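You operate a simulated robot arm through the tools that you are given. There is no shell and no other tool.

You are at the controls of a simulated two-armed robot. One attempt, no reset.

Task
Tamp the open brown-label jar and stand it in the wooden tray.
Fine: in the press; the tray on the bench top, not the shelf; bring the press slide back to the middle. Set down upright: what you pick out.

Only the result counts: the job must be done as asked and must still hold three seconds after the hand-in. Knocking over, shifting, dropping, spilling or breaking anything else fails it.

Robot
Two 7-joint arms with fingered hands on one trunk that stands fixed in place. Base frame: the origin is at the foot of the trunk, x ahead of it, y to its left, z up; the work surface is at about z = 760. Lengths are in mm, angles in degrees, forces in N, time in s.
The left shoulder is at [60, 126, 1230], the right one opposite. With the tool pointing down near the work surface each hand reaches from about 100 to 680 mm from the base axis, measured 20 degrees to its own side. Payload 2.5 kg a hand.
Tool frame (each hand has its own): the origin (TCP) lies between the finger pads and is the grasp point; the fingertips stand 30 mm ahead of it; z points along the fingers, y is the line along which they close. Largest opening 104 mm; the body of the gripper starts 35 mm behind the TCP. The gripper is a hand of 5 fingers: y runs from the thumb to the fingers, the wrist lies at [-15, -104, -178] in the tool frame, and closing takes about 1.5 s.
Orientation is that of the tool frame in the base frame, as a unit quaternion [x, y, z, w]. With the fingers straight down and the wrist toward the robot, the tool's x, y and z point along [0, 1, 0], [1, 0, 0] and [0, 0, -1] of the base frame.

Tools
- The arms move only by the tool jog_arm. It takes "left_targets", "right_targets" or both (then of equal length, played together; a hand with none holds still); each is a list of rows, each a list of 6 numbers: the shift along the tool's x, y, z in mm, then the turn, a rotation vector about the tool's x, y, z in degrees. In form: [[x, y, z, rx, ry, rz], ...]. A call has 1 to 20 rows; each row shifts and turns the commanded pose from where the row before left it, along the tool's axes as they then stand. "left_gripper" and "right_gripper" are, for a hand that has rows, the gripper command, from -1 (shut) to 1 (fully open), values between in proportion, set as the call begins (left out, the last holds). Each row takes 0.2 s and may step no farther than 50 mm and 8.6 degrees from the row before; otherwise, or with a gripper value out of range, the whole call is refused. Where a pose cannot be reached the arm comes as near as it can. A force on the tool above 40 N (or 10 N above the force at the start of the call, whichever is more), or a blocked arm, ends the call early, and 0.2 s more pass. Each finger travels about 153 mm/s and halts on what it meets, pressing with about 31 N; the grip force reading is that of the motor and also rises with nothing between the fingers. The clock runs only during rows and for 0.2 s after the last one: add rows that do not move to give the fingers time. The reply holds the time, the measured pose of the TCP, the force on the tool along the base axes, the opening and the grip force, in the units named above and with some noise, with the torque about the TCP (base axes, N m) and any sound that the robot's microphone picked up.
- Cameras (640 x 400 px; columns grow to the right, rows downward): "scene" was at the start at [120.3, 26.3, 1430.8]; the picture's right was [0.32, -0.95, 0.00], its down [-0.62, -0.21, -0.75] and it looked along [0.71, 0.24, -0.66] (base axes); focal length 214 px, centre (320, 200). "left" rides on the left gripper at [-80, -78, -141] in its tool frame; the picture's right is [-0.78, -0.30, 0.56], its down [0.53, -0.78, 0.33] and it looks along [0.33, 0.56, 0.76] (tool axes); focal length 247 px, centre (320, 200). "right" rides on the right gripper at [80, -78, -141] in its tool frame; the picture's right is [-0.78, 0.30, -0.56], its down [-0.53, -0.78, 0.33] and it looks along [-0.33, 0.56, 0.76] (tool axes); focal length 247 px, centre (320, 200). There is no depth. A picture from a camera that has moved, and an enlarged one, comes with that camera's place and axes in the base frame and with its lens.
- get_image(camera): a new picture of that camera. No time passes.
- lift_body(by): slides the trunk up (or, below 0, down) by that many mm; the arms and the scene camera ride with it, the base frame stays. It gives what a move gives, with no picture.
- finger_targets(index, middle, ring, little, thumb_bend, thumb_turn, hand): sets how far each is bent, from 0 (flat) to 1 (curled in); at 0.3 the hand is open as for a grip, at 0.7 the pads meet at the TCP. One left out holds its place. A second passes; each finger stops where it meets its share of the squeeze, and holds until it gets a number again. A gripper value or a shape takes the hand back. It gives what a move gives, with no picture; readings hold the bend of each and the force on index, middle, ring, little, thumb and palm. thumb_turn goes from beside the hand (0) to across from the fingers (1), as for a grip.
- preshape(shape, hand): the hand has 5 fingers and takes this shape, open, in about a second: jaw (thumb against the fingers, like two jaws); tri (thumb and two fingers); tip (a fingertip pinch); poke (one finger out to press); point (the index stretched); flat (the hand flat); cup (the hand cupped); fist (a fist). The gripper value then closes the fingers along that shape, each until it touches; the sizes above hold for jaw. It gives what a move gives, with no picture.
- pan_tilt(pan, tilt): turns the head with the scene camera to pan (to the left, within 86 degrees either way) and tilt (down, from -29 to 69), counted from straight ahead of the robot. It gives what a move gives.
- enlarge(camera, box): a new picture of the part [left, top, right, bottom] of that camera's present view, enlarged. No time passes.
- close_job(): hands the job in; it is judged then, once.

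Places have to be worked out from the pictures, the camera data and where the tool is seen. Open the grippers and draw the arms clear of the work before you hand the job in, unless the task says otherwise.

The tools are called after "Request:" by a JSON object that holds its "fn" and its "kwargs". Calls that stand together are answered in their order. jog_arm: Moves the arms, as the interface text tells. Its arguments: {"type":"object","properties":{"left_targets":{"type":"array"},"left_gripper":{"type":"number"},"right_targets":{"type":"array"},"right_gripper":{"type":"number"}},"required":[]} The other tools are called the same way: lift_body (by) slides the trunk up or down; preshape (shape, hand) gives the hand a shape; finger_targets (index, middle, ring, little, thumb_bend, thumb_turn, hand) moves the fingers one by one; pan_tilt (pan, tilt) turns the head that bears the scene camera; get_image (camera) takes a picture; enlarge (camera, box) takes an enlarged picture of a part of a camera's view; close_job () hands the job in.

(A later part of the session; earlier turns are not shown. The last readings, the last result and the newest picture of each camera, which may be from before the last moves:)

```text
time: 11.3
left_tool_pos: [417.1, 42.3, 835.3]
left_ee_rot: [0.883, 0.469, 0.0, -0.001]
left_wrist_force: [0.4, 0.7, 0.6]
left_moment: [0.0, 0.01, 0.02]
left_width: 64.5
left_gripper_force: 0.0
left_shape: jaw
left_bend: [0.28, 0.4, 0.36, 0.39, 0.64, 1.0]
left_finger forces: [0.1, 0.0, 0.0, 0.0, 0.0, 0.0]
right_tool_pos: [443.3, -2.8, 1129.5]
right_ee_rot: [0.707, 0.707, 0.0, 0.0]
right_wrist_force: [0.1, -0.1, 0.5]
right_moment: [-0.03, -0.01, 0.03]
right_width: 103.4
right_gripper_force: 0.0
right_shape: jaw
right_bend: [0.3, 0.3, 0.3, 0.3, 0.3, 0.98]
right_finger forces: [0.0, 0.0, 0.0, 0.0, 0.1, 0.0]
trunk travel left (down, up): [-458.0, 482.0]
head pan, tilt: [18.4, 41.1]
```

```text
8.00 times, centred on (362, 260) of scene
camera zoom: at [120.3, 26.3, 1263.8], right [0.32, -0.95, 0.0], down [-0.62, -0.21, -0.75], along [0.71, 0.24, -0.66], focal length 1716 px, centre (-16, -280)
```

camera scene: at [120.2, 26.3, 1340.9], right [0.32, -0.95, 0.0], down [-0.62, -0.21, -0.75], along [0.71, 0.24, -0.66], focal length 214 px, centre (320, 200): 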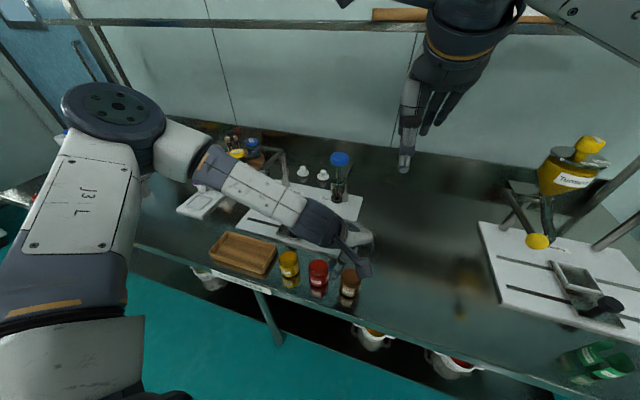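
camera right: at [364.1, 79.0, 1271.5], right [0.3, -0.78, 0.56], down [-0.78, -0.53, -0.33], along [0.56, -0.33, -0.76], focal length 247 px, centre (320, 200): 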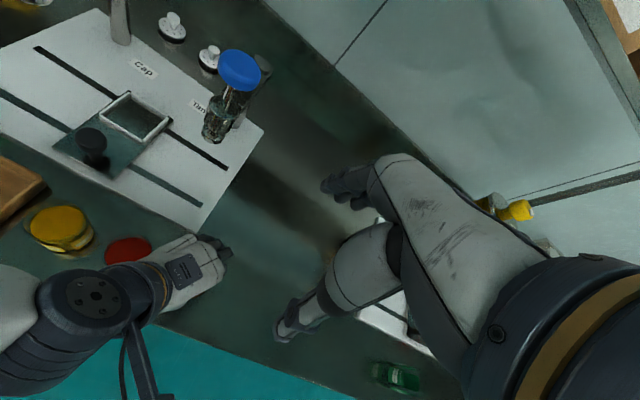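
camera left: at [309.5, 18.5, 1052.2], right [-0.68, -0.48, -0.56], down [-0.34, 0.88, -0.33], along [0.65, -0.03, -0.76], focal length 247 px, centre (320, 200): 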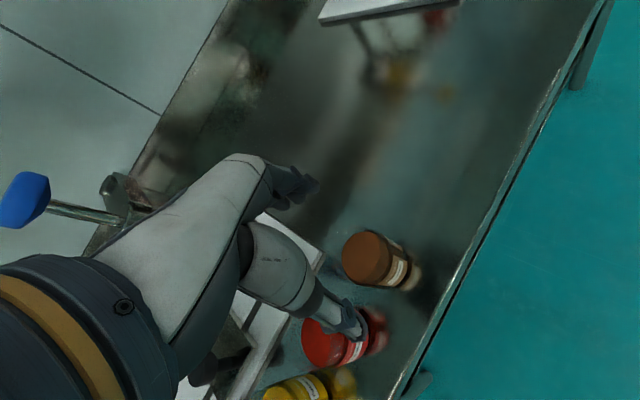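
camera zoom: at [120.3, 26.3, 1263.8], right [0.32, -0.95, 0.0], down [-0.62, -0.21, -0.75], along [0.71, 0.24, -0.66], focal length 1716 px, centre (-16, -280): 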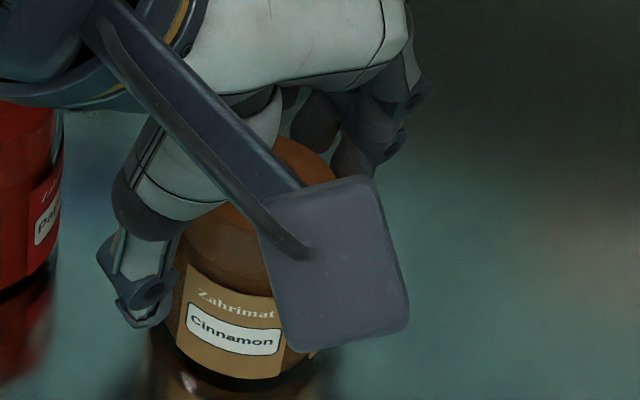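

The jar is within ~5 mm of the grasp centre, so I close fully and let the fingers settle.

Request:
{"fn": "jog_arm", "kwargs": {"left_targets": [[0, 0, 0, 0, 0, 0], [0, 0, 0, 0, 0, 0], [0, 0, 0, 0, 0, 0], [0, 0, 0, 0, 0, 0], [0, 0, 0, 0, 0, 0], [0, 0, 0, 0, 0, 0], [0, 0, 0, 0, 0, 0]], "left_gripper": -1}}

Request:
{"fn": "enlarge", "kwargs": {"camera": "left", "box": [240, 150, 440, 330]}}

Request:
{"fn": "enlarge", "kwargs": {"camera": "scene", "box": [300, 225, 396, 300]}}

```text
time: 12.9
left_tool_pos: [417.2, 42.0, 835.2]
left_ee_rot: [0.883, 0.47, 0.0, 0.0]
left_wrist_force: [0.3, 0.6, 0.4]
left_moment: [0.01, -0.03, 0.01]
left_width: 46.5
left_gripper_force: 30.5
left_shape: jaw
left_bend: [0.74, 0.47, 0.5, 0.47, 0.72, 1.0]
left_finger forces: [17.6, 8.3, 0.1, 0.0, 26.8, 0.0]
right_tool_pos: [442.6, -1.7, 1130.5]
right_ee_rot: [0.707, 0.707, 0.0, 0.0]
right_wrist_force: [-0.5, 1.0, 0.0]
right_moment: [0.0, -0.02, 0.02]
right_width: 103.7
right_gripper_force: 0.0
right_shape: jaw
right_bend: [0.3, 0.3, 0.3, 0.3, 0.3, 0.98]
right_finger forces: [0.0, 0.0, 0.0, 0.1, 0.0, 0.0]
trunk travel left (down, up): [-458.0, 482.0]
head pan, tilt: [18.4, 41.1]
```

```text
2.22 times, centred on (340, 240) of left
camera zoom: at [309.6, 18.5, 975.1], right [-0.68, -0.48, -0.56], down [-0.35, 0.88, -0.33], along [0.65, -0.03, -0.76], focal length 549 px, centre (276, 111)
```

zoom: 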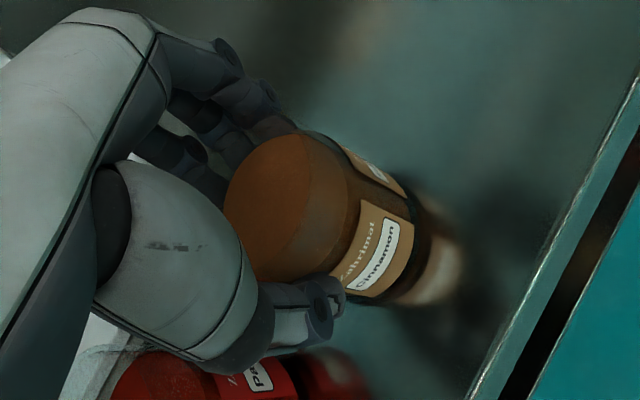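

```text
5.33 times, centred on (348, 262) of scene
camera zoom: at [120.4, 26.3, 1263.8], right [0.32, -0.95, 0.0], down [-0.62, -0.21, -0.75], along [0.71, 0.24, -0.66], focal length 1144 px, centre (171, -133)
```

zoom: 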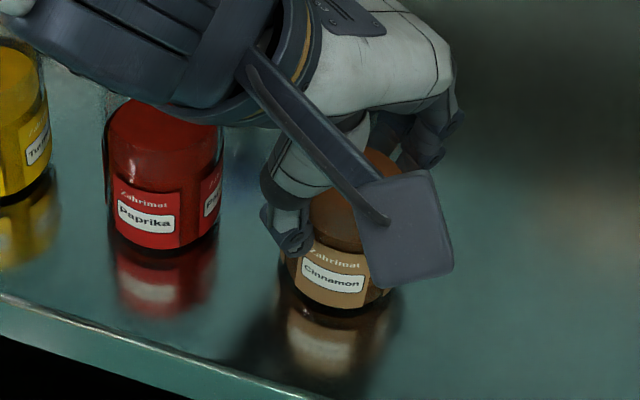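

The squeeze pushed the jar about 10 mm toward the index side, so it is held off-centre (chord 46 mm). I reopen the hand and check the jar before recentring.

Request:
{"fn": "jog_arm", "kwargs": {"left_targets": [[0, 0, 0, 0, 0, 0], [0, 0, 0, 0, 0, 0], [0, 0, 0, 0, 0, 0], [0, 0, 0, 0, 0, 0], [0, 0, 0, 0, 0, 0]], "left_gripper": 1}}

Request:
{"fn": "enlarge", "kwargs": {"camera": "left", "box": [280, 160, 440, 260]}}

Request:
{"fn": "enlarge", "kwargs": {"camera": "scene", "box": [300, 225, 396, 300]}}

```text
time: 14.1
left_tool_pos: [416.1, 42.5, 834.3]
left_ee_rot: [0.883, 0.469, 0.0, 0.0]
left_wrist_force: [0.2, -0.3, 0.3]
left_moment: [-0.01, 0.01, 0.0]
left_width: 103.6
left_gripper_force: 0.0
left_shape: jaw
left_bend: [0.3, 0.3, 0.3, 0.3, 0.3, 0.98]
left_finger forces: [0.0, 0.1, 0.1, 0.0, 0.0, 0.0]
right_tool_pos: [443.8, -1.0, 1130.3]
right_ee_rot: [0.707, 0.707, 0.0, 0.0]
right_wrist_force: [0.2, 0.3, -0.2]
right_moment: [0.0, -0.01, -0.01]
right_width: 103.7
right_gripper_force: 0.0
right_shape: jaw
right_bend: [0.3, 0.3, 0.3, 0.3, 0.3, 0.98]
right_finger forces: [0.0, 0.0, 0.0, 0.0, 0.0, 0.0]
trunk travel left (down, up): [-458.0, 482.0]
head pan, tilt: [18.4, 41.1]
```

```text
4.00 times, centred on (360, 210) of left
camera zoom: at [309.5, 18.5, 975.1], right [-0.68, -0.48, -0.56], down [-0.35, 0.88, -0.33], along [0.65, -0.03, -0.76], focal length 988 px, centre (160, 160)
```

zoom: 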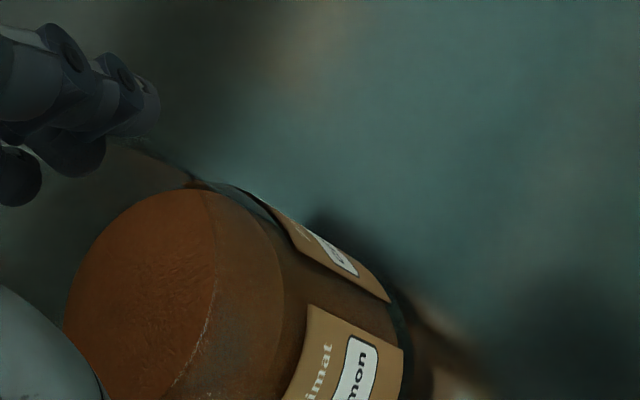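

```text
5.33 times, centred on (348, 262) of scene
camera zoom: at [120.3, 26.3, 1263.8], right [0.32, -0.95, 0.0], down [-0.62, -0.21, -0.75], along [0.71, 0.24, -0.66], focal length 1144 px, centre (171, -133)
```

zoom: 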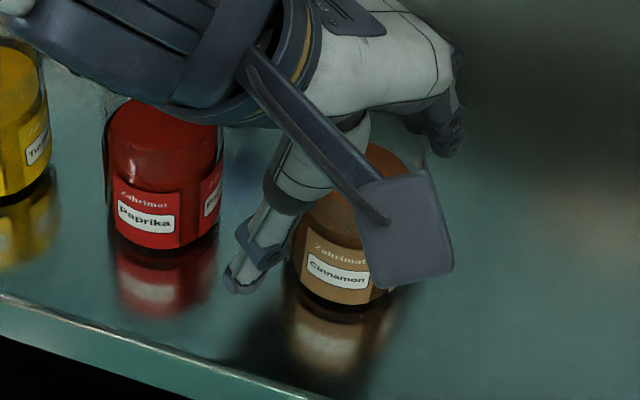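

The jar stands upright again at about (415, 36); the hand should move about 8 mm toward its −x side. I shift it slowly with the hand open.

Request:
{"fn": "jog_arm", "kwargs": {"left_targets": [[-3, 0.5, 0, 0, 0, 0], [-3, 0.5, 0, 0, 0, 0], [-3, 0, 0, 0, 0, 0], [0, 0, 0, 0, 0, 0]]}}

Request:
{"fn": "enlarge", "kwargs": {"camera": "left", "box": [240, 160, 432, 280]}}

```text
time: 15.1
left_tool_pos: [412.9, 35.3, 835.1]
left_ee_rot: [0.883, 0.469, 0.0, 0.001]
left_wrist_force: [0.4, 0.8, -0.6]
left_moment: [0.02, 0.01, 0.04]
left_width: 103.5
left_gripper_force: 0.0
left_shape: jaw
left_bend: [0.3, 0.3, 0.3, 0.3, 0.3, 0.98]
left_finger forces: [0.0, 0.0, 0.1, 0.0, 0.0, 0.1]
right_tool_pos: [442.4, -2.0, 1131.8]
right_ee_rot: [0.707, 0.707, 0.0, 0.0]
right_wrist_force: [-1.3, 0.0, 0.5]
right_moment: [-0.01, 0.0, 0.01]
right_width: 103.7
right_gripper_force: 0.0
right_shape: jaw
right_bend: [0.3, 0.3, 0.3, 0.3, 0.3, 0.98]
right_finger forces: [0.1, 0.1, 0.0, 0.0, 0.0, 0.0]
trunk travel left (down, up): [-458.0, 482.0]
head pan, tilt: [18.4, 41.1]
```

```text
3.33 times, centred on (336, 220) of left
camera zoom: at [305.5, 10.3, 974.8], right [-0.68, -0.48, -0.56], down [-0.35, 0.88, -0.33], along [0.65, -0.03, -0.76], focal length 823 px, centre (267, 133)
```

zoom: 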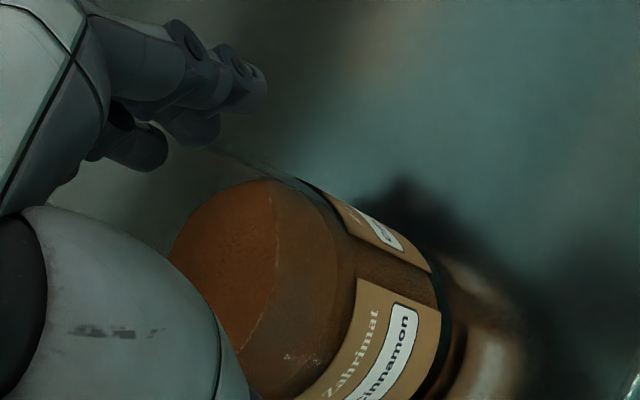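

The jar is now centred within ~2 mm of the grasp axis. I close the fingers again.

Request:
{"fn": "jog_arm", "kwargs": {"left_targets": [[0, 0, 0, 0, 0, 0], [0, 0, 0, 0, 0, 0], [0, 0, 0, 0, 0, 0], [0, 0, 0, 0, 0, 0], [0, 0, 0, 0, 0, 0], [0, 0, 0, 0, 0, 0], [0, 0, 0, 0, 0, 0], [0, 0, 0, 0, 0, 0]], "left_gripper": -1}}

Request:
{"fn": "enlarge", "kwargs": {"camera": "left", "box": [240, 160, 432, 280]}}

Request:
{"fn": "enlarge", "kwargs": {"camera": "scene", "box": [300, 225, 396, 300]}}

```text
time: 16.9
left_tool_pos: [413.9, 34.6, 834.6]
left_ee_rot: [0.882, 0.471, 0.0, 0.001]
left_wrist_force: [0.6, 0.4, 0.6]
left_moment: [-0.01, 0.03, 0.0]
left_width: 45.4
left_gripper_force: 30.9
left_shape: jaw
left_bend: [0.74, 0.44, 0.47, 0.45, 0.73, 1.0]
left_finger forces: [13.0, 8.6, 4.0, 0.0, 26.7, 0.0]
right_tool_pos: [443.0, -1.9, 1130.7]
right_ee_rot: [0.707, 0.707, 0.001, 0.0]
right_wrist_force: [1.3, -0.3, -0.8]
right_moment: [0.02, 0.02, -0.01]
right_width: 103.6
right_gripper_force: 0.0
right_shape: jaw
right_bend: [0.3, 0.3, 0.3, 0.3, 0.3, 0.98]
right_finger forces: [0.1, 0.0, 0.0, 0.0, 0.1, 0.0]
trunk travel left (down, up): [-458.0, 482.0]
head pan, tilt: [18.4, 41.1]
```

```text
3.33 times, centred on (336, 220) of left
camera zoom: at [305.6, 10.3, 974.8], right [-0.68, -0.48, -0.56], down [-0.35, 0.88, -0.33], along [0.65, -0.03, -0.76], focal length 823 px, centre (267, 133)
```

zoom: 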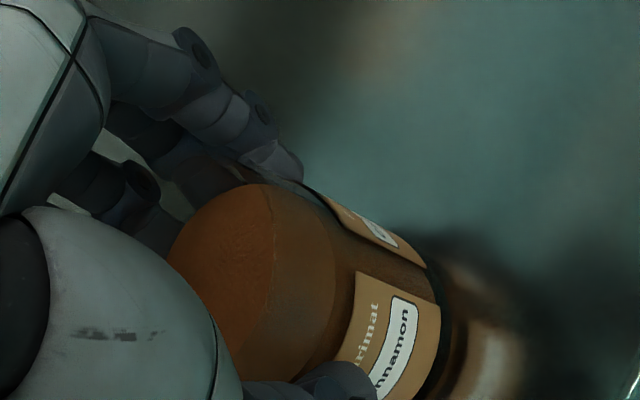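

```text
5.33 times, centred on (348, 262) of scene
camera zoom: at [120.4, 26.3, 1263.8], right [0.32, -0.95, 0.0], down [-0.62, -0.21, -0.75], along [0.71, 0.24, -0.66], focal length 1144 px, centre (171, -133)
```

zoom: 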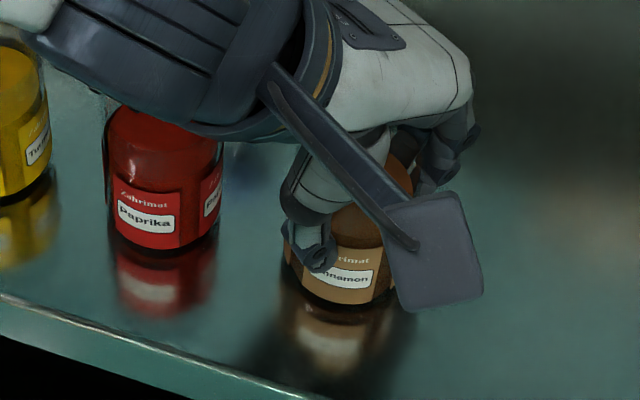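

A firmer grasp: index, middle, ring and thumb all press and the jar has barely moved. I raise the trunk 70 mm to lift it.

Request:
{"fn": "lift_body", "kwargs": {"by": 70}}

Request:
{"fn": "enlarge", "kwargs": {"camera": "left", "box": [240, 140, 496, 300]}}

Request:
{"fn": "enlarge", "kwargs": {"camera": "scene", "box": [270, 225, 430, 325]}}

Request:
{"fn": "get_image", "kwargs": {"camera": "right"}}

```text
time: 18.0
left_tool_pos: [414.3, 35.2, 904.3]
left_ee_rot: [0.883, 0.47, 0.0, 0.0]
left_wrist_force: [-0.6, -0.6, -1.2]
left_moment: [0.01, 0.02, 0.0]
left_width: 46.1
left_gripper_force: 31.3
left_shape: jaw
left_bend: [0.74, 0.44, 0.47, 0.45, 0.73, 1.0]
left_finger forces: [13.0, 8.6, 3.9, 0.0, 26.8, 0.0]
right_tool_pos: [442.1, -1.7, 1200.9]
right_ee_rot: [0.708, 0.707, 0.001, -0.001]
right_wrist_force: [-0.7, 0.2, -0.7]
right_moment: [-0.01, 0.01, -0.03]
right_width: 103.6
right_gripper_force: 0.0
right_shape: jaw
right_bend: [0.3, 0.3, 0.3, 0.3, 0.3, 0.98]
right_finger forces: [0.0, 0.0, 0.0, 0.0, 0.1, 0.1]
trunk travel left (down, up): [-528.0, 412.0]
head pan, tilt: [18.4, 41.1]
```

```text
2.50 times, centred on (368, 220) of left
camera zoom: at [305.7, 10.4, 1044.7], right [-0.68, -0.48, -0.56], down [-0.35, 0.88, -0.33], along [0.65, -0.03, -0.76], focal length 617 px, centre (200, 150)
```

zoom: 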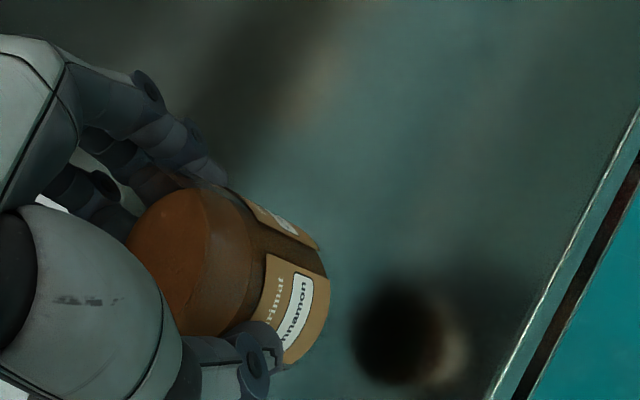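

```text
4.00 times, centred on (350, 275) of scene
camera zoom: at [120.5, 26.3, 1333.8], right [0.32, -0.95, 0.0], down [-0.62, -0.21, -0.75], along [0.71, 0.24, -0.66], focal length 858 px, centre (200, -100)
```

zoom: 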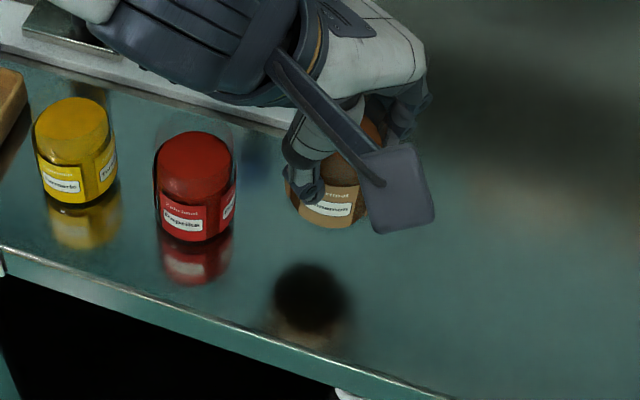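

```text
taken
camera right: at [364.4, 79.1, 1341.4], right [0.3, -0.78, 0.56], down [-0.78, -0.53, -0.33], along [0.56, -0.33, -0.76], focal length 247 px, centre (320, 200)
```

right: 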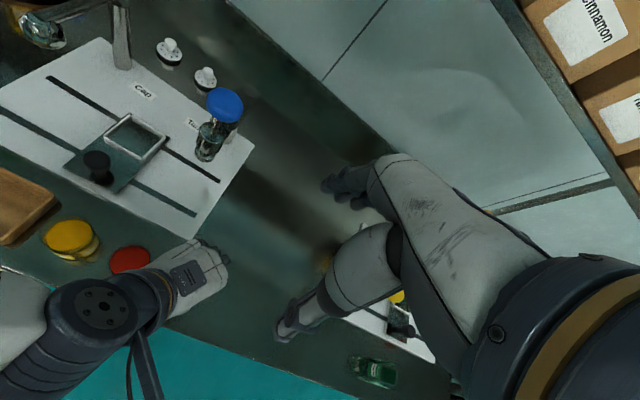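

The jar is held upright and off the bench. I raise another 60 mm so that it clears the other jars and the slide knob.

Request:
{"fn": "lift_body", "kwargs": {"by": 60}}

```text
time: 19.0
left_tool_pos: [414.3, 35.5, 964.6]
left_ee_rot: [0.883, 0.469, 0.0, 0.0]
left_wrist_force: [-0.4, 0.1, -0.6]
left_moment: [-0.02, -0.03, -0.01]
left_width: 46.2
left_gripper_force: 31.2
left_shape: jaw
left_bend: [0.74, 0.44, 0.47, 0.45, 0.73, 1.0]
left_finger forces: [13.0, 8.6, 4.1, 0.0, 26.9, 0.1]
right_tool_pos: [442.2, -2.2, 1261.5]
right_ee_rot: [0.707, 0.707, 0.0, 0.001]
right_wrist_force: [-0.4, -0.1, 0.9]
right_moment: [0.04, 0.01, -0.02]
right_width: 103.7
right_gripper_force: 0.0
right_shape: jaw
right_bend: [0.3, 0.3, 0.3, 0.3, 0.3, 0.98]
right_finger forces: [0.0, 0.1, 0.1, 0.1, 0.1, 0.0]
trunk travel left (down, up): [-588.0, 352.0]
head pan, tilt: [18.4, 41.1]
```

The jar is clear. I carry it left, over and past the red jar, staying well away from the plunger, then turn the hand back to zero yaw.

Request:
{"fn": "jog_arm", "kwargs": {"left_targets": [[12, -6, 0, 0, 0, 0], [21, -10.7, 0, 0, 0, 0], [21, -10.7, 0, 0, 0, 0], [21, -10.7, 0, 0, 0, 0], [21, -10.7, 0, 0, 0, 0], [12, -6, 0, 0, 0, 0], [8, -4.3, 0, 0, 0, 0], [0, 0, 0, 0, 0, -5], [0, 0, 0, 0, 0, -6], [0, 0, 0, 0, 0, -6], [0, 0, 0, 0, 0, -6], [0, 0, 0, 0, 0, -6], [0, 0, 0, 0, 0, -5]]}}

```text
time: 21.8
left_tool_pos: [429.4, 164.2, 964.8]
left_ee_rot: [0.706, 0.708, 0.0, 0.0]
left_wrist_force: [0.1, -0.2, -1.5]
left_moment: [0.0, 0.01, 0.0]
left_width: 45.6
left_gripper_force: 30.9
left_shape: jaw
left_bend: [0.74, 0.44, 0.47, 0.46, 0.73, 1.0]
left_finger forces: [13.1, 8.7, 4.2, 0.0, 26.4, 0.0]
right_tool_pos: [443.4, -2.4, 1261.4]
right_ee_rot: [0.707, 0.707, 0.0, 0.0]
right_wrist_force: [-0.1, -0.2, -0.5]
right_moment: [0.02, -0.05, 0.01]
right_width: 103.6
right_gripper_force: 0.0
right_shape: jaw
right_bend: [0.3, 0.3, 0.3, 0.3, 0.3, 0.98]
right_finger forces: [0.1, 0.1, 0.1, 0.0, 0.1, 0.0]
trunk travel left (down, up): [-588.0, 352.0]
head pan, tilt: [18.4, 41.1]
```

At (429, 164) with yaw back to zero and the jar secure. Next I go to y≈264 and then forward to x≈560 at the same height.

Request:
{"fn": "jog_arm", "kwargs": {"left_targets": [[10, 0, 0, 0, 0, 0], [20, 0, 0, 0, 0, 0], [20, 0, 0, 0, 0, 0], [20, 0, 0, 0, 0, 0], [20, 0, 0, 0, 0, 0], [10, 5, 0, 0, 0, 0], [0, 20, 0, 0, 0, 0], [0, 25, 0, 0, 0, 0], [0, 25, 0, 0, 0, 0], [0, 25, 0, 0, 0, 0], [0, 20, 0, 0, 0, 0], [0, 10, 0, 0, 0, 0], [0, 0, 0, 0, 0, 0]]}}

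Request:
{"fn": "get_image", "kwargs": {"camera": "left"}}

Request:
{"fn": "get_image", "kwargs": {"camera": "scene"}}

Request:
{"fn": "get_image", "kwargs": {"camera": "right"}}

```text
time: 24.6
left_tool_pos: [559.1, 264.6, 965.0]
left_ee_rot: [0.707, 0.707, 0.0, 0.0]
left_wrist_force: [0.6, -0.3, -0.1]
left_moment: [0.0, 0.0, 0.01]
left_width: 45.1
left_gripper_force: 30.3
left_shape: jaw
left_bend: [0.74, 0.44, 0.47, 0.46, 0.73, 1.0]
left_finger forces: [12.8, 8.5, 4.7, 0.1, 23.1, 0.0]
right_tool_pos: [443.3, -2.9, 1261.2]
right_ee_rot: [0.707, 0.707, 0.0, 0.0]
right_wrist_force: [0.2, -0.3, 0.7]
right_moment: [-0.01, -0.01, 0.03]
right_width: 103.7
right_gripper_force: 0.1
right_shape: jaw
right_bend: [0.3, 0.3, 0.3, 0.3, 0.3, 0.98]
right_finger forces: [0.0, 0.0, 0.1, 0.0, 0.1, 0.0]
trunk travel left (down, up): [-588.0, 352.0]
head pan, tilt: [18.4, 41.1]
```

```text
taken
camera left: at [482.9, 183.3, 1106.2], right [-0.3, -0.78, -0.56], down [-0.78, 0.54, -0.33], along [0.56, 0.33, -0.76], focal length 247 px, centre (320, 200)
```

left: 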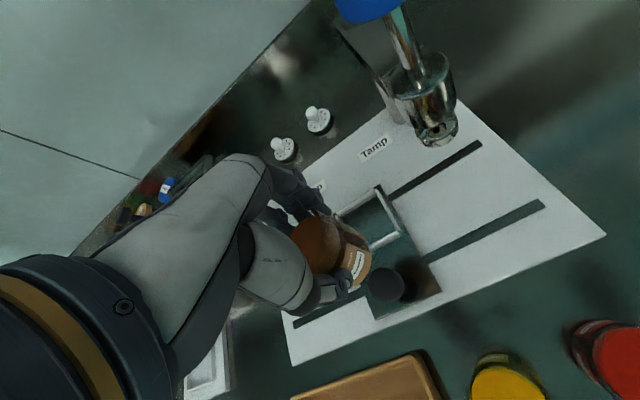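

```text
taken
camera scene: at [120.4, 26.3, 1393.8], right [0.32, -0.95, 0.0], down [-0.62, -0.21, -0.75], along [0.71, 0.24, -0.66], focal length 214 px, centre (320, 200)
```

scene: 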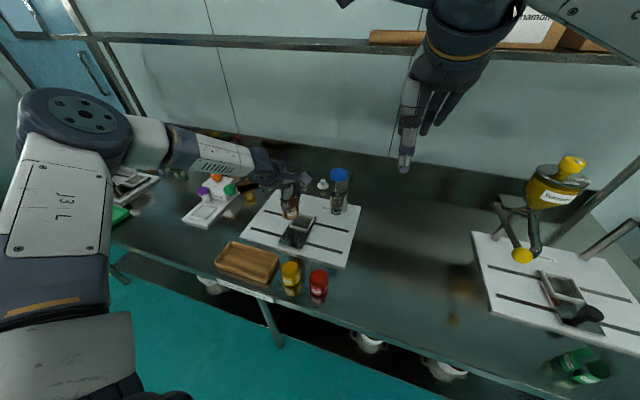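

```text
taken
camera right: at [364.3, 79.1, 1401.5], right [0.3, -0.78, 0.56], down [-0.78, -0.53, -0.33], along [0.56, -0.33, -0.76], focal length 247 px, centre (320, 200)
```

right: 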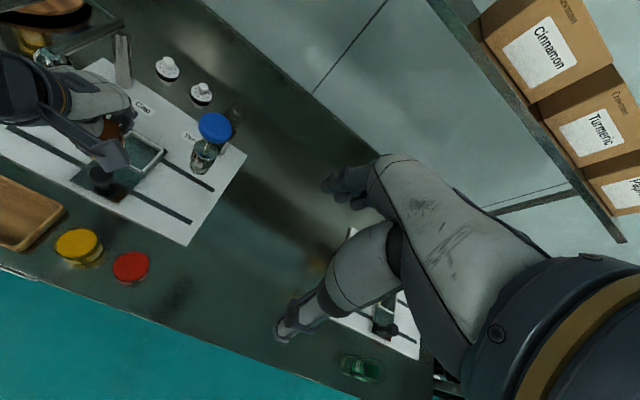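

The jar is now in front of the nest. I zoom in for precise nest geometry and the jar's pose in the hand.

Request:
{"fn": "enlarge", "kwargs": {"camera": "left", "box": [270, 175, 446, 285]}}

Request:
{"fn": "enlarge", "kwargs": {"camera": "scene", "box": [250, 165, 362, 255]}}

Request:
{"fn": "enlarge", "kwargs": {"camera": "right", "box": [70, 90, 230, 200]}}

```text
3.64 times, centred on (358, 230) of left
camera zoom: at [482.9, 183.3, 1106.2], right [-0.3, -0.78, -0.56], down [-0.78, 0.54, -0.33], along [0.56, 0.33, -0.76], focal length 898 px, centre (182, 91)
```

zoom: 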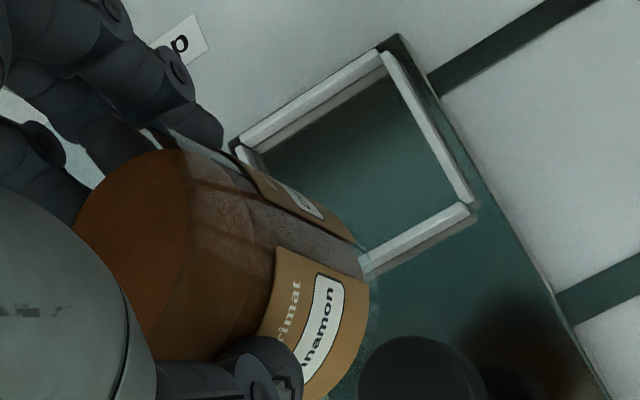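

```text
4.44 times, centred on (306, 210) of scene
camera zoom: at [120.4, 26.3, 1393.8], right [0.32, -0.95, 0.0], down [-0.62, -0.21, -0.75], along [0.71, 0.24, -0.66], focal length 953 px, centre (382, 156)
```

zoom: 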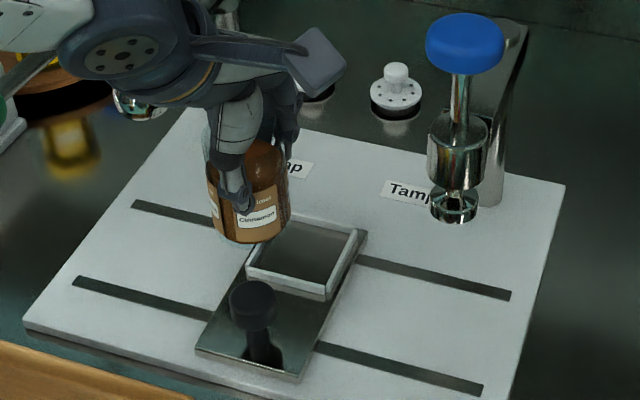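

```text
3.64 times, centred on (150, 145) of right
camera zoom: at [364.3, 79.1, 1401.5], right [0.3, -0.78, 0.56], down [-0.78, -0.53, -0.33], along [0.56, -0.33, -0.76], focal length 898 px, centre (938, 400)
```

zoom: 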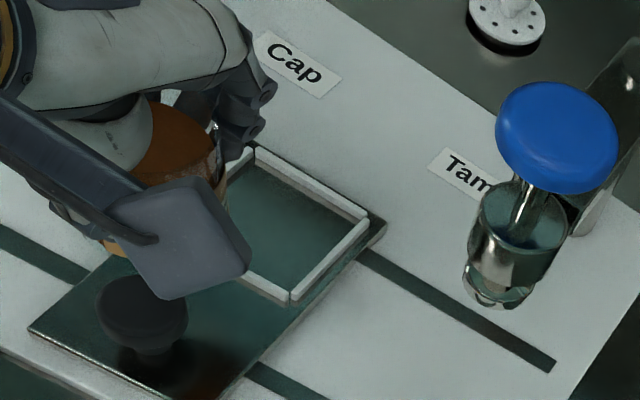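

The nest centre works out near (636, 268). The jar may be tilted a few degrees in the hand, so I zoom closer to measure that before lowering it.

Request:
{"fn": "enlarge", "kwargs": {"camera": "scene", "box": [292, 190, 324, 230]}}

Request:
{"fn": "enlarge", "kwargs": {"camera": "scene", "box": [268, 180, 332, 220]}}

Request:
{"fn": "enlarge", "kwargs": {"camera": "left", "box": [280, 200, 408, 290]}}

```text
10.00 times, centred on (308, 210) of scene
camera zoom: at [120.4, 26.3, 1393.8], right [0.32, -0.95, 0.0], down [-0.62, -0.21, -0.75], along [0.71, 0.24, -0.66], focal length 2145 px, centre (440, 100)
```

zoom: 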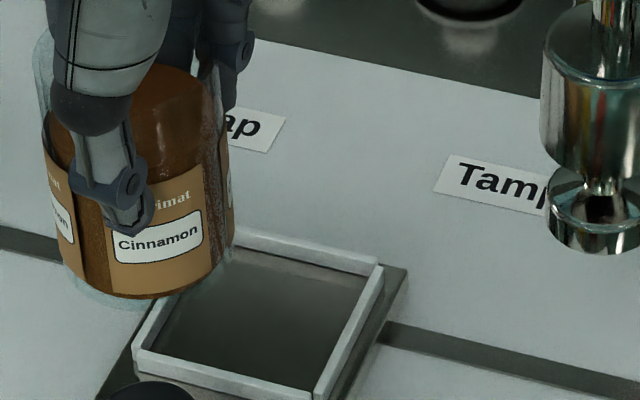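

```text
10.00 times, centred on (300, 200) of scene
camera zoom: at [120.4, 26.3, 1393.8], right [0.32, -0.95, 0.0], down [-0.62, -0.21, -0.75], along [0.71, 0.24, -0.66], focal length 2145 px, centre (520, 200)
```

zoom: 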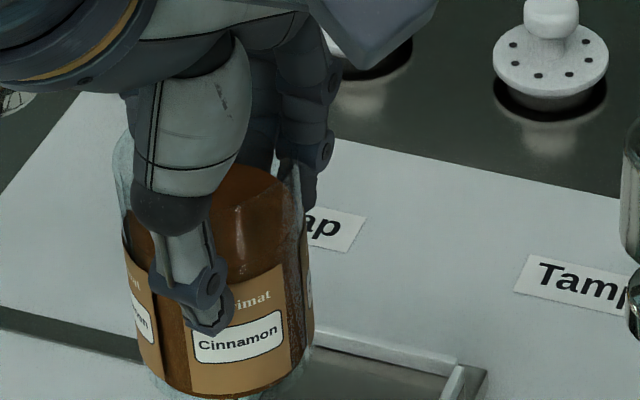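

```text
4.44 times, centred on (344, 245) of left
camera zoom: at [482.9, 183.3, 1106.2], right [-0.3, -0.78, -0.56], down [-0.78, 0.54, -0.33], along [0.56, 0.33, -0.76], focal length 1098 px, centre (213, 0)
```

zoom: 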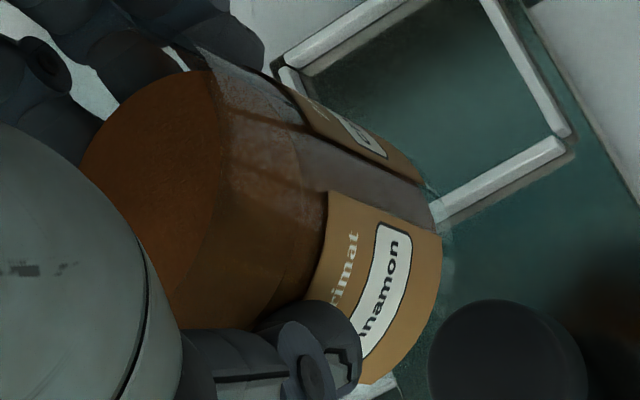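

By the label edges against the vertical vanishing point, the jar is upright within ~2°, and it sits at TCP + (−0.5, +4). I move to above the nest at the same height.

Request:
{"fn": "jog_arm", "kwargs": {"left_targets": [[0, 12, 0, 0, 0, 0], [0, 20, 0, 0, 0, 0], [0, 20, 0, 0, 0, 0], [0, 15, 0, 0, 0, 0], [0, 10, 0, 0, 0, 0], [0, 0, 0, 0, 0, 0]]}}

Request:
{"fn": "enlarge", "kwargs": {"camera": "left", "box": [270, 175, 446, 285]}}

Request:
{"fn": "enlarge", "kwargs": {"camera": "scene", "box": [260, 155, 356, 235]}}

Request:
{"fn": "enlarge", "kwargs": {"camera": "right", "box": [70, 80, 230, 200]}}

```text
time: 26.0
left_tool_pos: [612.6, 267.0, 974.8]
left_ee_rot: [0.707, 0.707, 0.001, 0.0]
left_wrist_force: [0.0, 0.5, 0.2]
left_moment: [-0.02, 0.02, 0.0]
left_width: 44.9
left_gripper_force: 31.0
left_shape: jaw
left_bend: [0.74, 0.44, 0.47, 0.46, 0.73, 1.0]
left_finger forces: [12.5, 8.4, 4.8, 0.0, 23.2, 0.0]
left hand out of reach, approached as far as the arm can: row 3, 4, 5
right_tool_pos: [442.0, -1.3, 1260.2]
right_ee_rot: [0.707, 0.707, 0.0, 0.0]
right_wrist_force: [0.1, -0.5, 0.7]
right_moment: [-0.03, -0.02, 0.0]
right_width: 103.4
right_gripper_force: 0.1
right_shape: jaw
right_bend: [0.3, 0.3, 0.3, 0.3, 0.3, 0.98]
right_finger forces: [0.1, 0.0, 0.1, 0.1, 0.0, 0.1]
trunk travel left (down, up): [-588.0, 352.0]
head pan, tilt: [18.4, 41.1]
```

```text
3.64 times, centred on (358, 230) of left
camera zoom: at [536.2, 185.2, 1115.1], right [-0.3, -0.78, -0.56], down [-0.78, 0.53, -0.33], along [0.56, 0.33, -0.76], focal length 898 px, centre (182, 91)
```

zoom: 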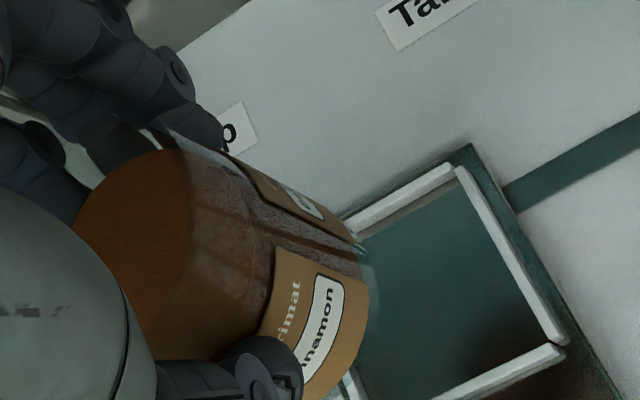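

```text
5.00 times, centred on (308, 195) of scene
camera zoom: at [120.4, 26.3, 1393.8], right [0.32, -0.95, 0.0], down [-0.62, -0.21, -0.75], along [0.71, 0.24, -0.66], focal length 1072 px, centre (380, 225)
```

zoom: 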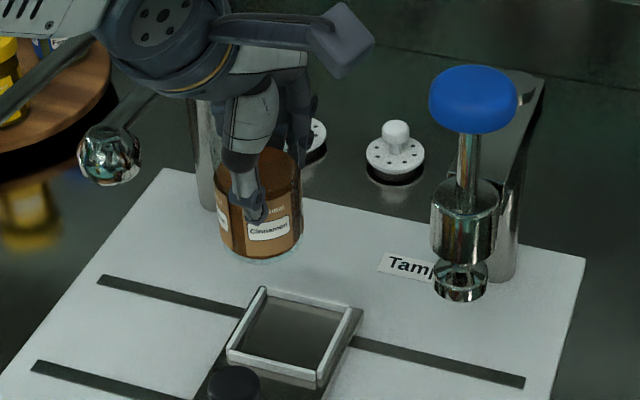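

```text
3.33 times, centred on (150, 140) of right
camera zoom: at [364.3, 79.1, 1401.5], right [0.3, -0.78, 0.56], down [-0.78, -0.53, -0.33], along [0.56, -0.33, -0.76], focal length 823 px, centre (887, 400)
```

zoom: 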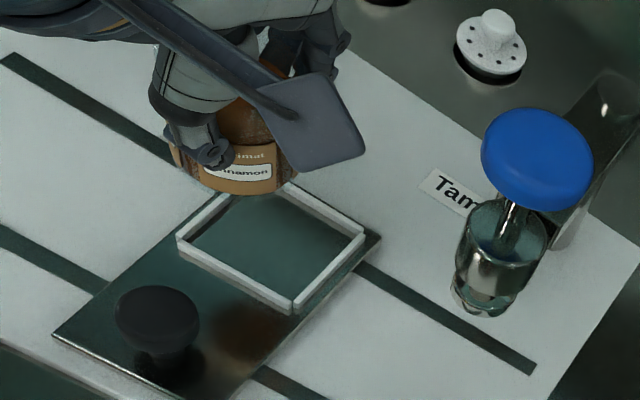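

The arm ran out of reach at x≈613 with the forearm nearly level, so a higher trunk with the arm sloping down should reach farther. I raise the trunk 60 mm and then bring the hand down and forward.

Request:
{"fn": "lift_body", "kwargs": {"by": 60}}

Request:
{"fn": "jog_arm", "kwargs": {"left_targets": [[0, 0, 20, 0, 0, 0], [0, 0, 20, 0, 0, 0], [0, 0, 20, 0, 0, 0], [-1, 6, 0, 0, 0, 0], [-1, 6, 0, 0, 0, 0], [-1, 6, 0, 0, 0, 0], [0, 6, 0, 0, 0, 0], [0, 0, 0, 0, 0, 0]]}}

```text
time: 27.0
left_tool_pos: [611.8, 266.2, 1034.4]
left_ee_rot: [0.708, 0.706, 0.0, 0.001]
left_wrist_force: [-0.6, 0.5, -0.7]
left_moment: [0.0, 0.0, -0.02]
left_width: 44.9
left_gripper_force: 30.6
left_shape: jaw
left_bend: [0.74, 0.44, 0.47, 0.46, 0.73, 1.0]
left_finger forces: [12.6, 8.4, 4.7, 0.1, 23.2, 0.0]
right_tool_pos: [444.0, -1.5, 1320.7]
right_ee_rot: [0.707, 0.707, 0.0, 0.0]
right_wrist_force: [-0.2, 0.5, 0.3]
right_moment: [-0.03, 0.0, -0.01]
right_width: 103.8
right_gripper_force: 0.0
right_shape: jaw
right_bend: [0.3, 0.3, 0.3, 0.3, 0.3, 0.98]
right_finger forces: [0.0, 0.0, 0.1, 0.0, 0.1, 0.0]
trunk travel left (down, up): [-648.0, 292.0]
head pan, tilt: [18.4, 41.1]
```

```text
time: 28.8
left_tool_pos: [597.4, 273.1, 1006.3]
left_ee_rot: [0.707, 0.707, 0.001, 0.0]
left_wrist_force: [0.1, 0.6, -0.7]
left_moment: [-0.02, -0.01, 0.02]
left_width: 44.9
left_gripper_force: 31.4
left_shape: jaw
left_bend: [0.74, 0.44, 0.47, 0.46, 0.73, 1.0]
left_finger forces: [12.7, 8.5, 5.0, 0.0, 23.3, 0.0]
left hand out of reach, approached as far as the arm can: row 1, 2, 3, 4, 5, 6, 7
right_tool_pos: [442.9, -2.3, 1320.5]
right_ee_rot: [0.708, 0.707, 0.001, 0.001]
right_wrist_force: [0.8, -0.7, 0.2]
right_moment: [0.03, -0.01, 0.07]
right_width: 103.6
right_gripper_force: 0.0
right_shape: jaw
right_bend: [0.3, 0.3, 0.3, 0.3, 0.3, 0.98]
right_finger forces: [0.0, 0.1, 0.0, 0.1, 0.0, 0.0]
trunk travel left (down, up): [-648.0, 292.0]
head pan, tilt: [18.4, 41.1]
```

Going lower relative to the trunk shortens the reach, so the opposite is needed: arm higher relative to the trunk, trunk lower. I raise the hand 100 mm first, safely clear of everything.

Request:
{"fn": "jog_arm", "kwargs": {"left_targets": [[0, 0, -20, 0, 0, 0], [-1, 2, -20, 0, 0, 0], [-2, 4, -20, 0, 0, 0], [-2, 4, -20, 0, 0, 0], [-1, 4, -20, 0, 0, 0], [0, 0, 0, 0, 0, 0]]}}

Request:
{"fn": "lift_body", "kwargs": {"by": -150}}

```text
time: 30.2
left_tool_pos: [609.5, 266.2, 1107.4]
left_ee_rot: [0.707, 0.707, 0.001, 0.001]
left_wrist_force: [-0.5, -1.0, -1.1]
left_moment: [0.0, -0.01, -0.04]
left_width: 44.9
left_gripper_force: 30.7
left_shape: jaw
left_bend: [0.74, 0.44, 0.47, 0.46, 0.73, 1.0]
left_finger forces: [12.8, 8.6, 5.0, 0.0, 23.2, 0.1]
right_tool_pos: [442.7, -1.3, 1320.7]
right_ee_rot: [0.707, 0.707, 0.0, 0.0]
right_wrist_force: [0.4, -0.6, 0.7]
right_moment: [0.0, 0.01, -0.01]
right_width: 103.5
right_gripper_force: 0.0
right_shape: jaw
right_bend: [0.3, 0.3, 0.3, 0.3, 0.3, 0.98]
right_finger forces: [0.0, 0.0, 0.1, 0.0, 0.1, 0.0]
trunk travel left (down, up): [-648.0, 292.0]
head pan, tilt: [18.4, 41.1]
```

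```text
time: 31.9
left_tool_pos: [609.6, 266.4, 958.2]
left_ee_rot: [0.707, 0.707, 0.001, 0.001]
left_wrist_force: [-0.4, 0.4, -0.3]
left_moment: [-0.02, -0.02, -0.06]
left_width: 44.8
left_gripper_force: 31.6
left_shape: jaw
left_bend: [0.74, 0.44, 0.47, 0.46, 0.73, 1.0]
left_finger forces: [12.7, 8.6, 5.0, 0.1, 23.1, 0.0]
right_tool_pos: [442.3, -1.0, 1171.2]
right_ee_rot: [0.707, 0.707, 0.0, 0.001]
right_wrist_force: [-0.2, 0.3, 0.4]
right_moment: [-0.03, 0.0, 0.02]
right_width: 103.8
right_gripper_force: 0.0
right_shape: jaw
right_bend: [0.3, 0.3, 0.3, 0.3, 0.3, 0.98]
right_finger forces: [0.0, 0.0, 0.0, 0.1, 0.0, 0.0]
trunk travel left (down, up): [-498.0, 442.0]
head pan, tilt: [18.4, 41.1]
```

Now trunk is at −127 and the hand at (610, 266, 958) within reach. I try moving forward toward the nest in small steps.

Request:
{"fn": "jog_arm", "kwargs": {"left_targets": [[0, 5, 0, 0, 0, 0], [-1, 7, 0, 0, 0, 0], [-1, 7, 0, 0, 0, 0], [0, 7, 0, 0, 0, 0], [0, 0, 0, 0, 0, 0]]}}

Request:
{"fn": "get_image", "kwargs": {"camera": "scene"}}

Request:
{"fn": "get_image", "kwargs": {"camera": "left"}}

```text
time: 33.1
left_tool_pos: [635.4, 263.1, 957.0]
left_ee_rot: [0.708, 0.707, 0.001, 0.001]
left_wrist_force: [-0.1, 0.7, -1.2]
left_moment: [-0.02, 0.0, -0.01]
left_width: 44.5
left_gripper_force: 31.2
left_shape: jaw
left_bend: [0.74, 0.44, 0.47, 0.46, 0.73, 1.0]
left_finger forces: [12.7, 8.5, 5.0, 0.0, 23.2, 0.0]
right_tool_pos: [442.9, -1.0, 1171.1]
right_ee_rot: [0.707, 0.707, -0.001, 0.0]
right_wrist_force: [-0.6, -0.5, 0.1]
right_moment: [-0.02, -0.03, 0.03]
right_width: 103.6
right_gripper_force: 0.1
right_shape: jaw
right_bend: [0.3, 0.3, 0.3, 0.3, 0.3, 0.98]
right_finger forces: [0.0, 0.0, 0.1, 0.0, 0.0, 0.0]
trunk travel left (down, up): [-498.0, 442.0]
head pan, tilt: [18.4, 41.1]
```

```text
taken
camera scene: at [120.4, 26.3, 1303.8], right [0.32, -0.95, 0.0], down [-0.62, -0.21, -0.75], along [0.71, 0.24, -0.66], focal length 214 px, centre (320, 200)
```

scene: 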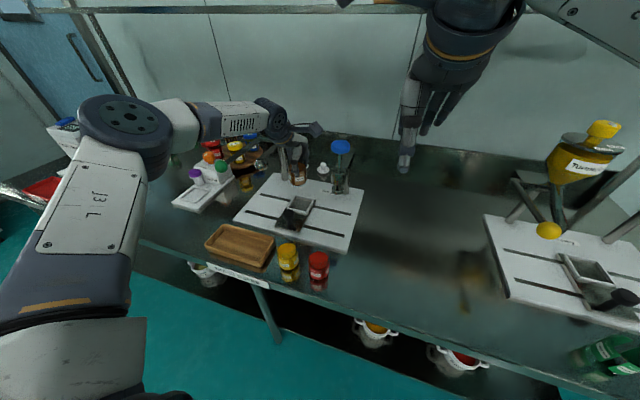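

```text
taken
camera left: at [558.9, 183.1, 1097.2], right [-0.3, -0.78, -0.56], down [-0.78, 0.53, -0.33], along [0.56, 0.33, -0.76], focal length 247 px, centre (320, 200)
```

left: 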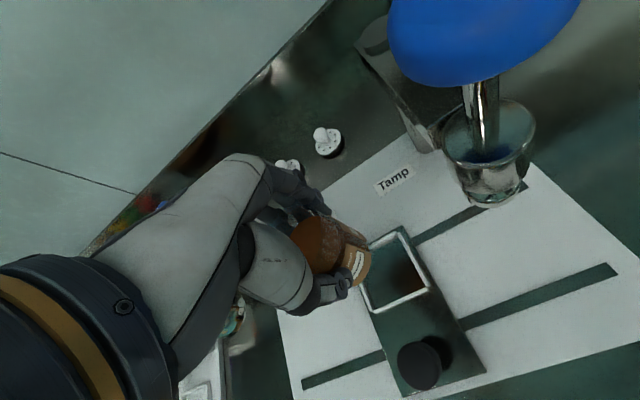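

The hand now reaches (635, 263, 957) over the nest. I take precise zooms to align the jar with the frame.

Request:
{"fn": "enlarge", "kwargs": {"camera": "left", "box": [280, 200, 456, 330]}}

Request:
{"fn": "enlarge", "kwargs": {"camera": "scene", "box": [264, 150, 360, 240]}}

Request:
{"fn": "enlarge", "kwargs": {"camera": "right", "box": [70, 60, 270, 190]}}

```text
3.08 times, centred on (368, 265) of left
camera zoom: at [558.9, 183.1, 1097.2], right [-0.3, -0.78, -0.56], down [-0.78, 0.53, -0.33], along [0.56, 0.33, -0.76], focal length 760 px, centre (172, 0)
```

zoom: 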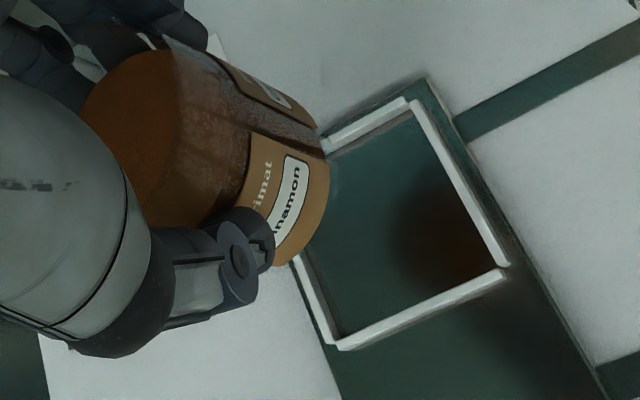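

```text
4.44 times, centred on (312, 195) of scene
camera zoom: at [120.4, 26.3, 1303.8], right [0.32, -0.95, 0.0], down [-0.62, -0.21, -0.75], along [0.71, 0.24, -0.66], focal length 953 px, centre (356, 222)
```

zoom: 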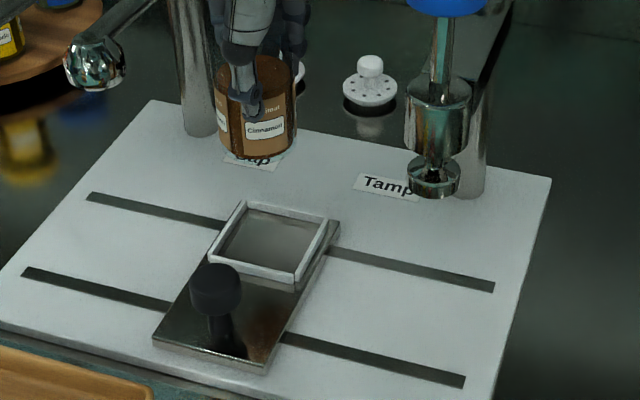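

```text
3.08 times, centred on (170, 125) of right
camera zoom: at [364.3, 79.1, 1311.5], right [0.3, -0.78, 0.56], down [-0.78, -0.53, -0.33], along [0.56, -0.33, -0.76], focal length 760 px, centre (782, 431)
```

zoom: 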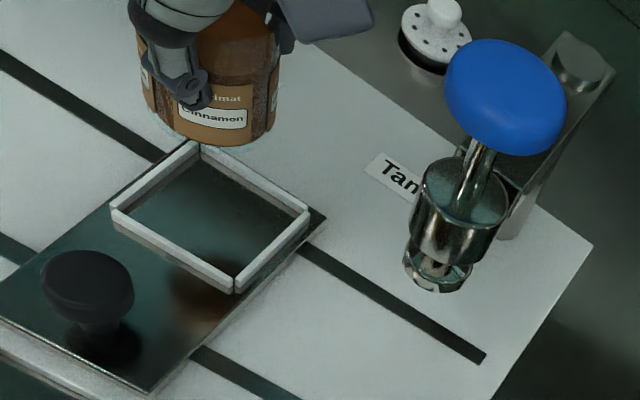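

Both cameras put the jar and nest centres within ~2 mm of each other. I take higher zooms to refine this.

Request:
{"fn": "enlarge", "kwargs": {"camera": "scene", "box": [280, 155, 344, 195]}}

Request:
{"fn": "enlarge", "kwargs": {"camera": "scene", "box": [272, 185, 336, 225]}}

Request:
{"fn": "enlarge", "kwargs": {"camera": "right", "box": [88, 62, 184, 122]}}

Request:
{"fn": "enlarge", "kwargs": {"camera": "right", "box": [88, 90, 184, 150]}}

```text
10.00 times, centred on (312, 175) of scene
camera zoom: at [120.4, 26.3, 1303.8], right [0.32, -0.95, 0.0], down [-0.62, -0.21, -0.75], along [0.71, 0.24, -0.66], focal length 2145 px, centre (400, 450)
```

zoom: 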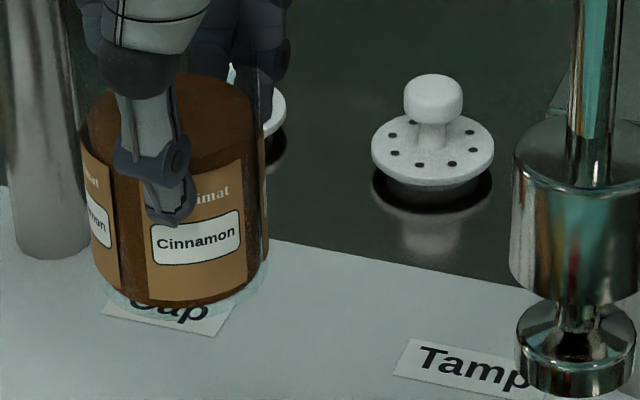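

```text
10.00 times, centred on (304, 205) of scene
camera zoom: at [120.4, 26.3, 1303.8], right [0.32, -0.95, 0.0], down [-0.62, -0.21, -0.75], along [0.71, 0.24, -0.66], focal length 2145 px, centre (480, 150)
```

zoom: 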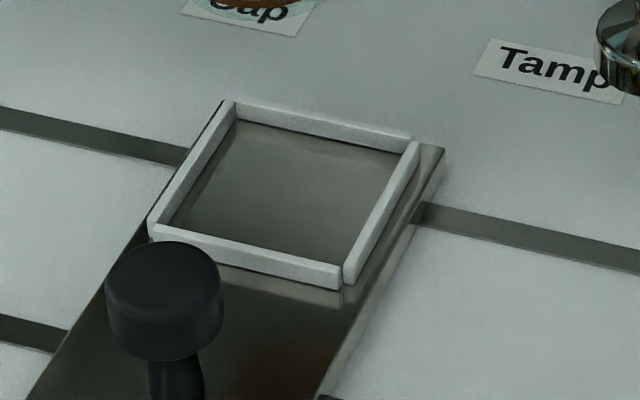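

```text
6.67 times, centred on (136, 92) of right
camera zoom: at [364.3, 79.1, 1311.5], right [0.3, -0.78, 0.56], down [-0.78, -0.53, -0.33], along [0.56, -0.33, -0.76], focal length 1646 px, centre (1547, 920)
```

zoom: 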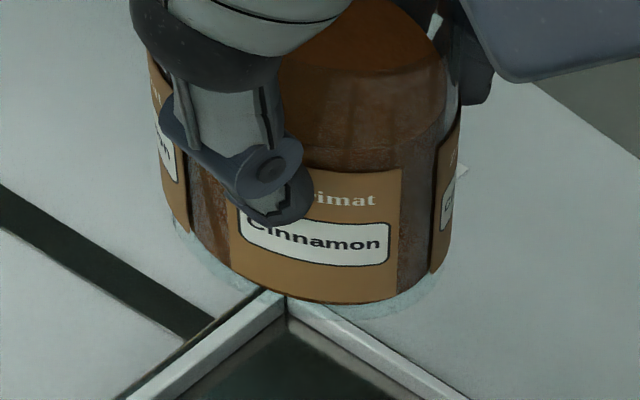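

```text
6.67 times, centred on (136, 120) of right
camera zoom: at [364.3, 79.1, 1311.5], right [0.3, -0.78, 0.56], down [-0.78, -0.53, -0.33], along [0.56, -0.33, -0.76], focal length 1646 px, centre (1547, 733)
```

zoom: 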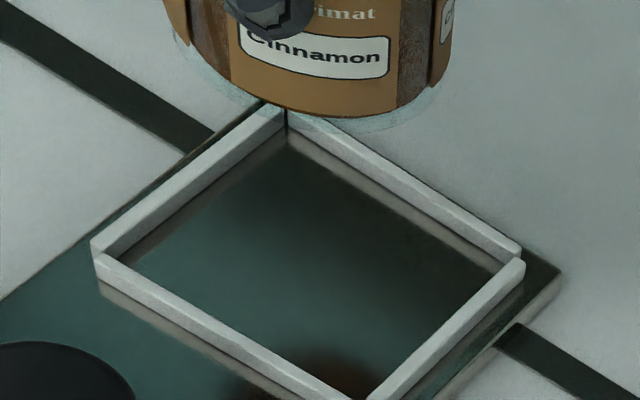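

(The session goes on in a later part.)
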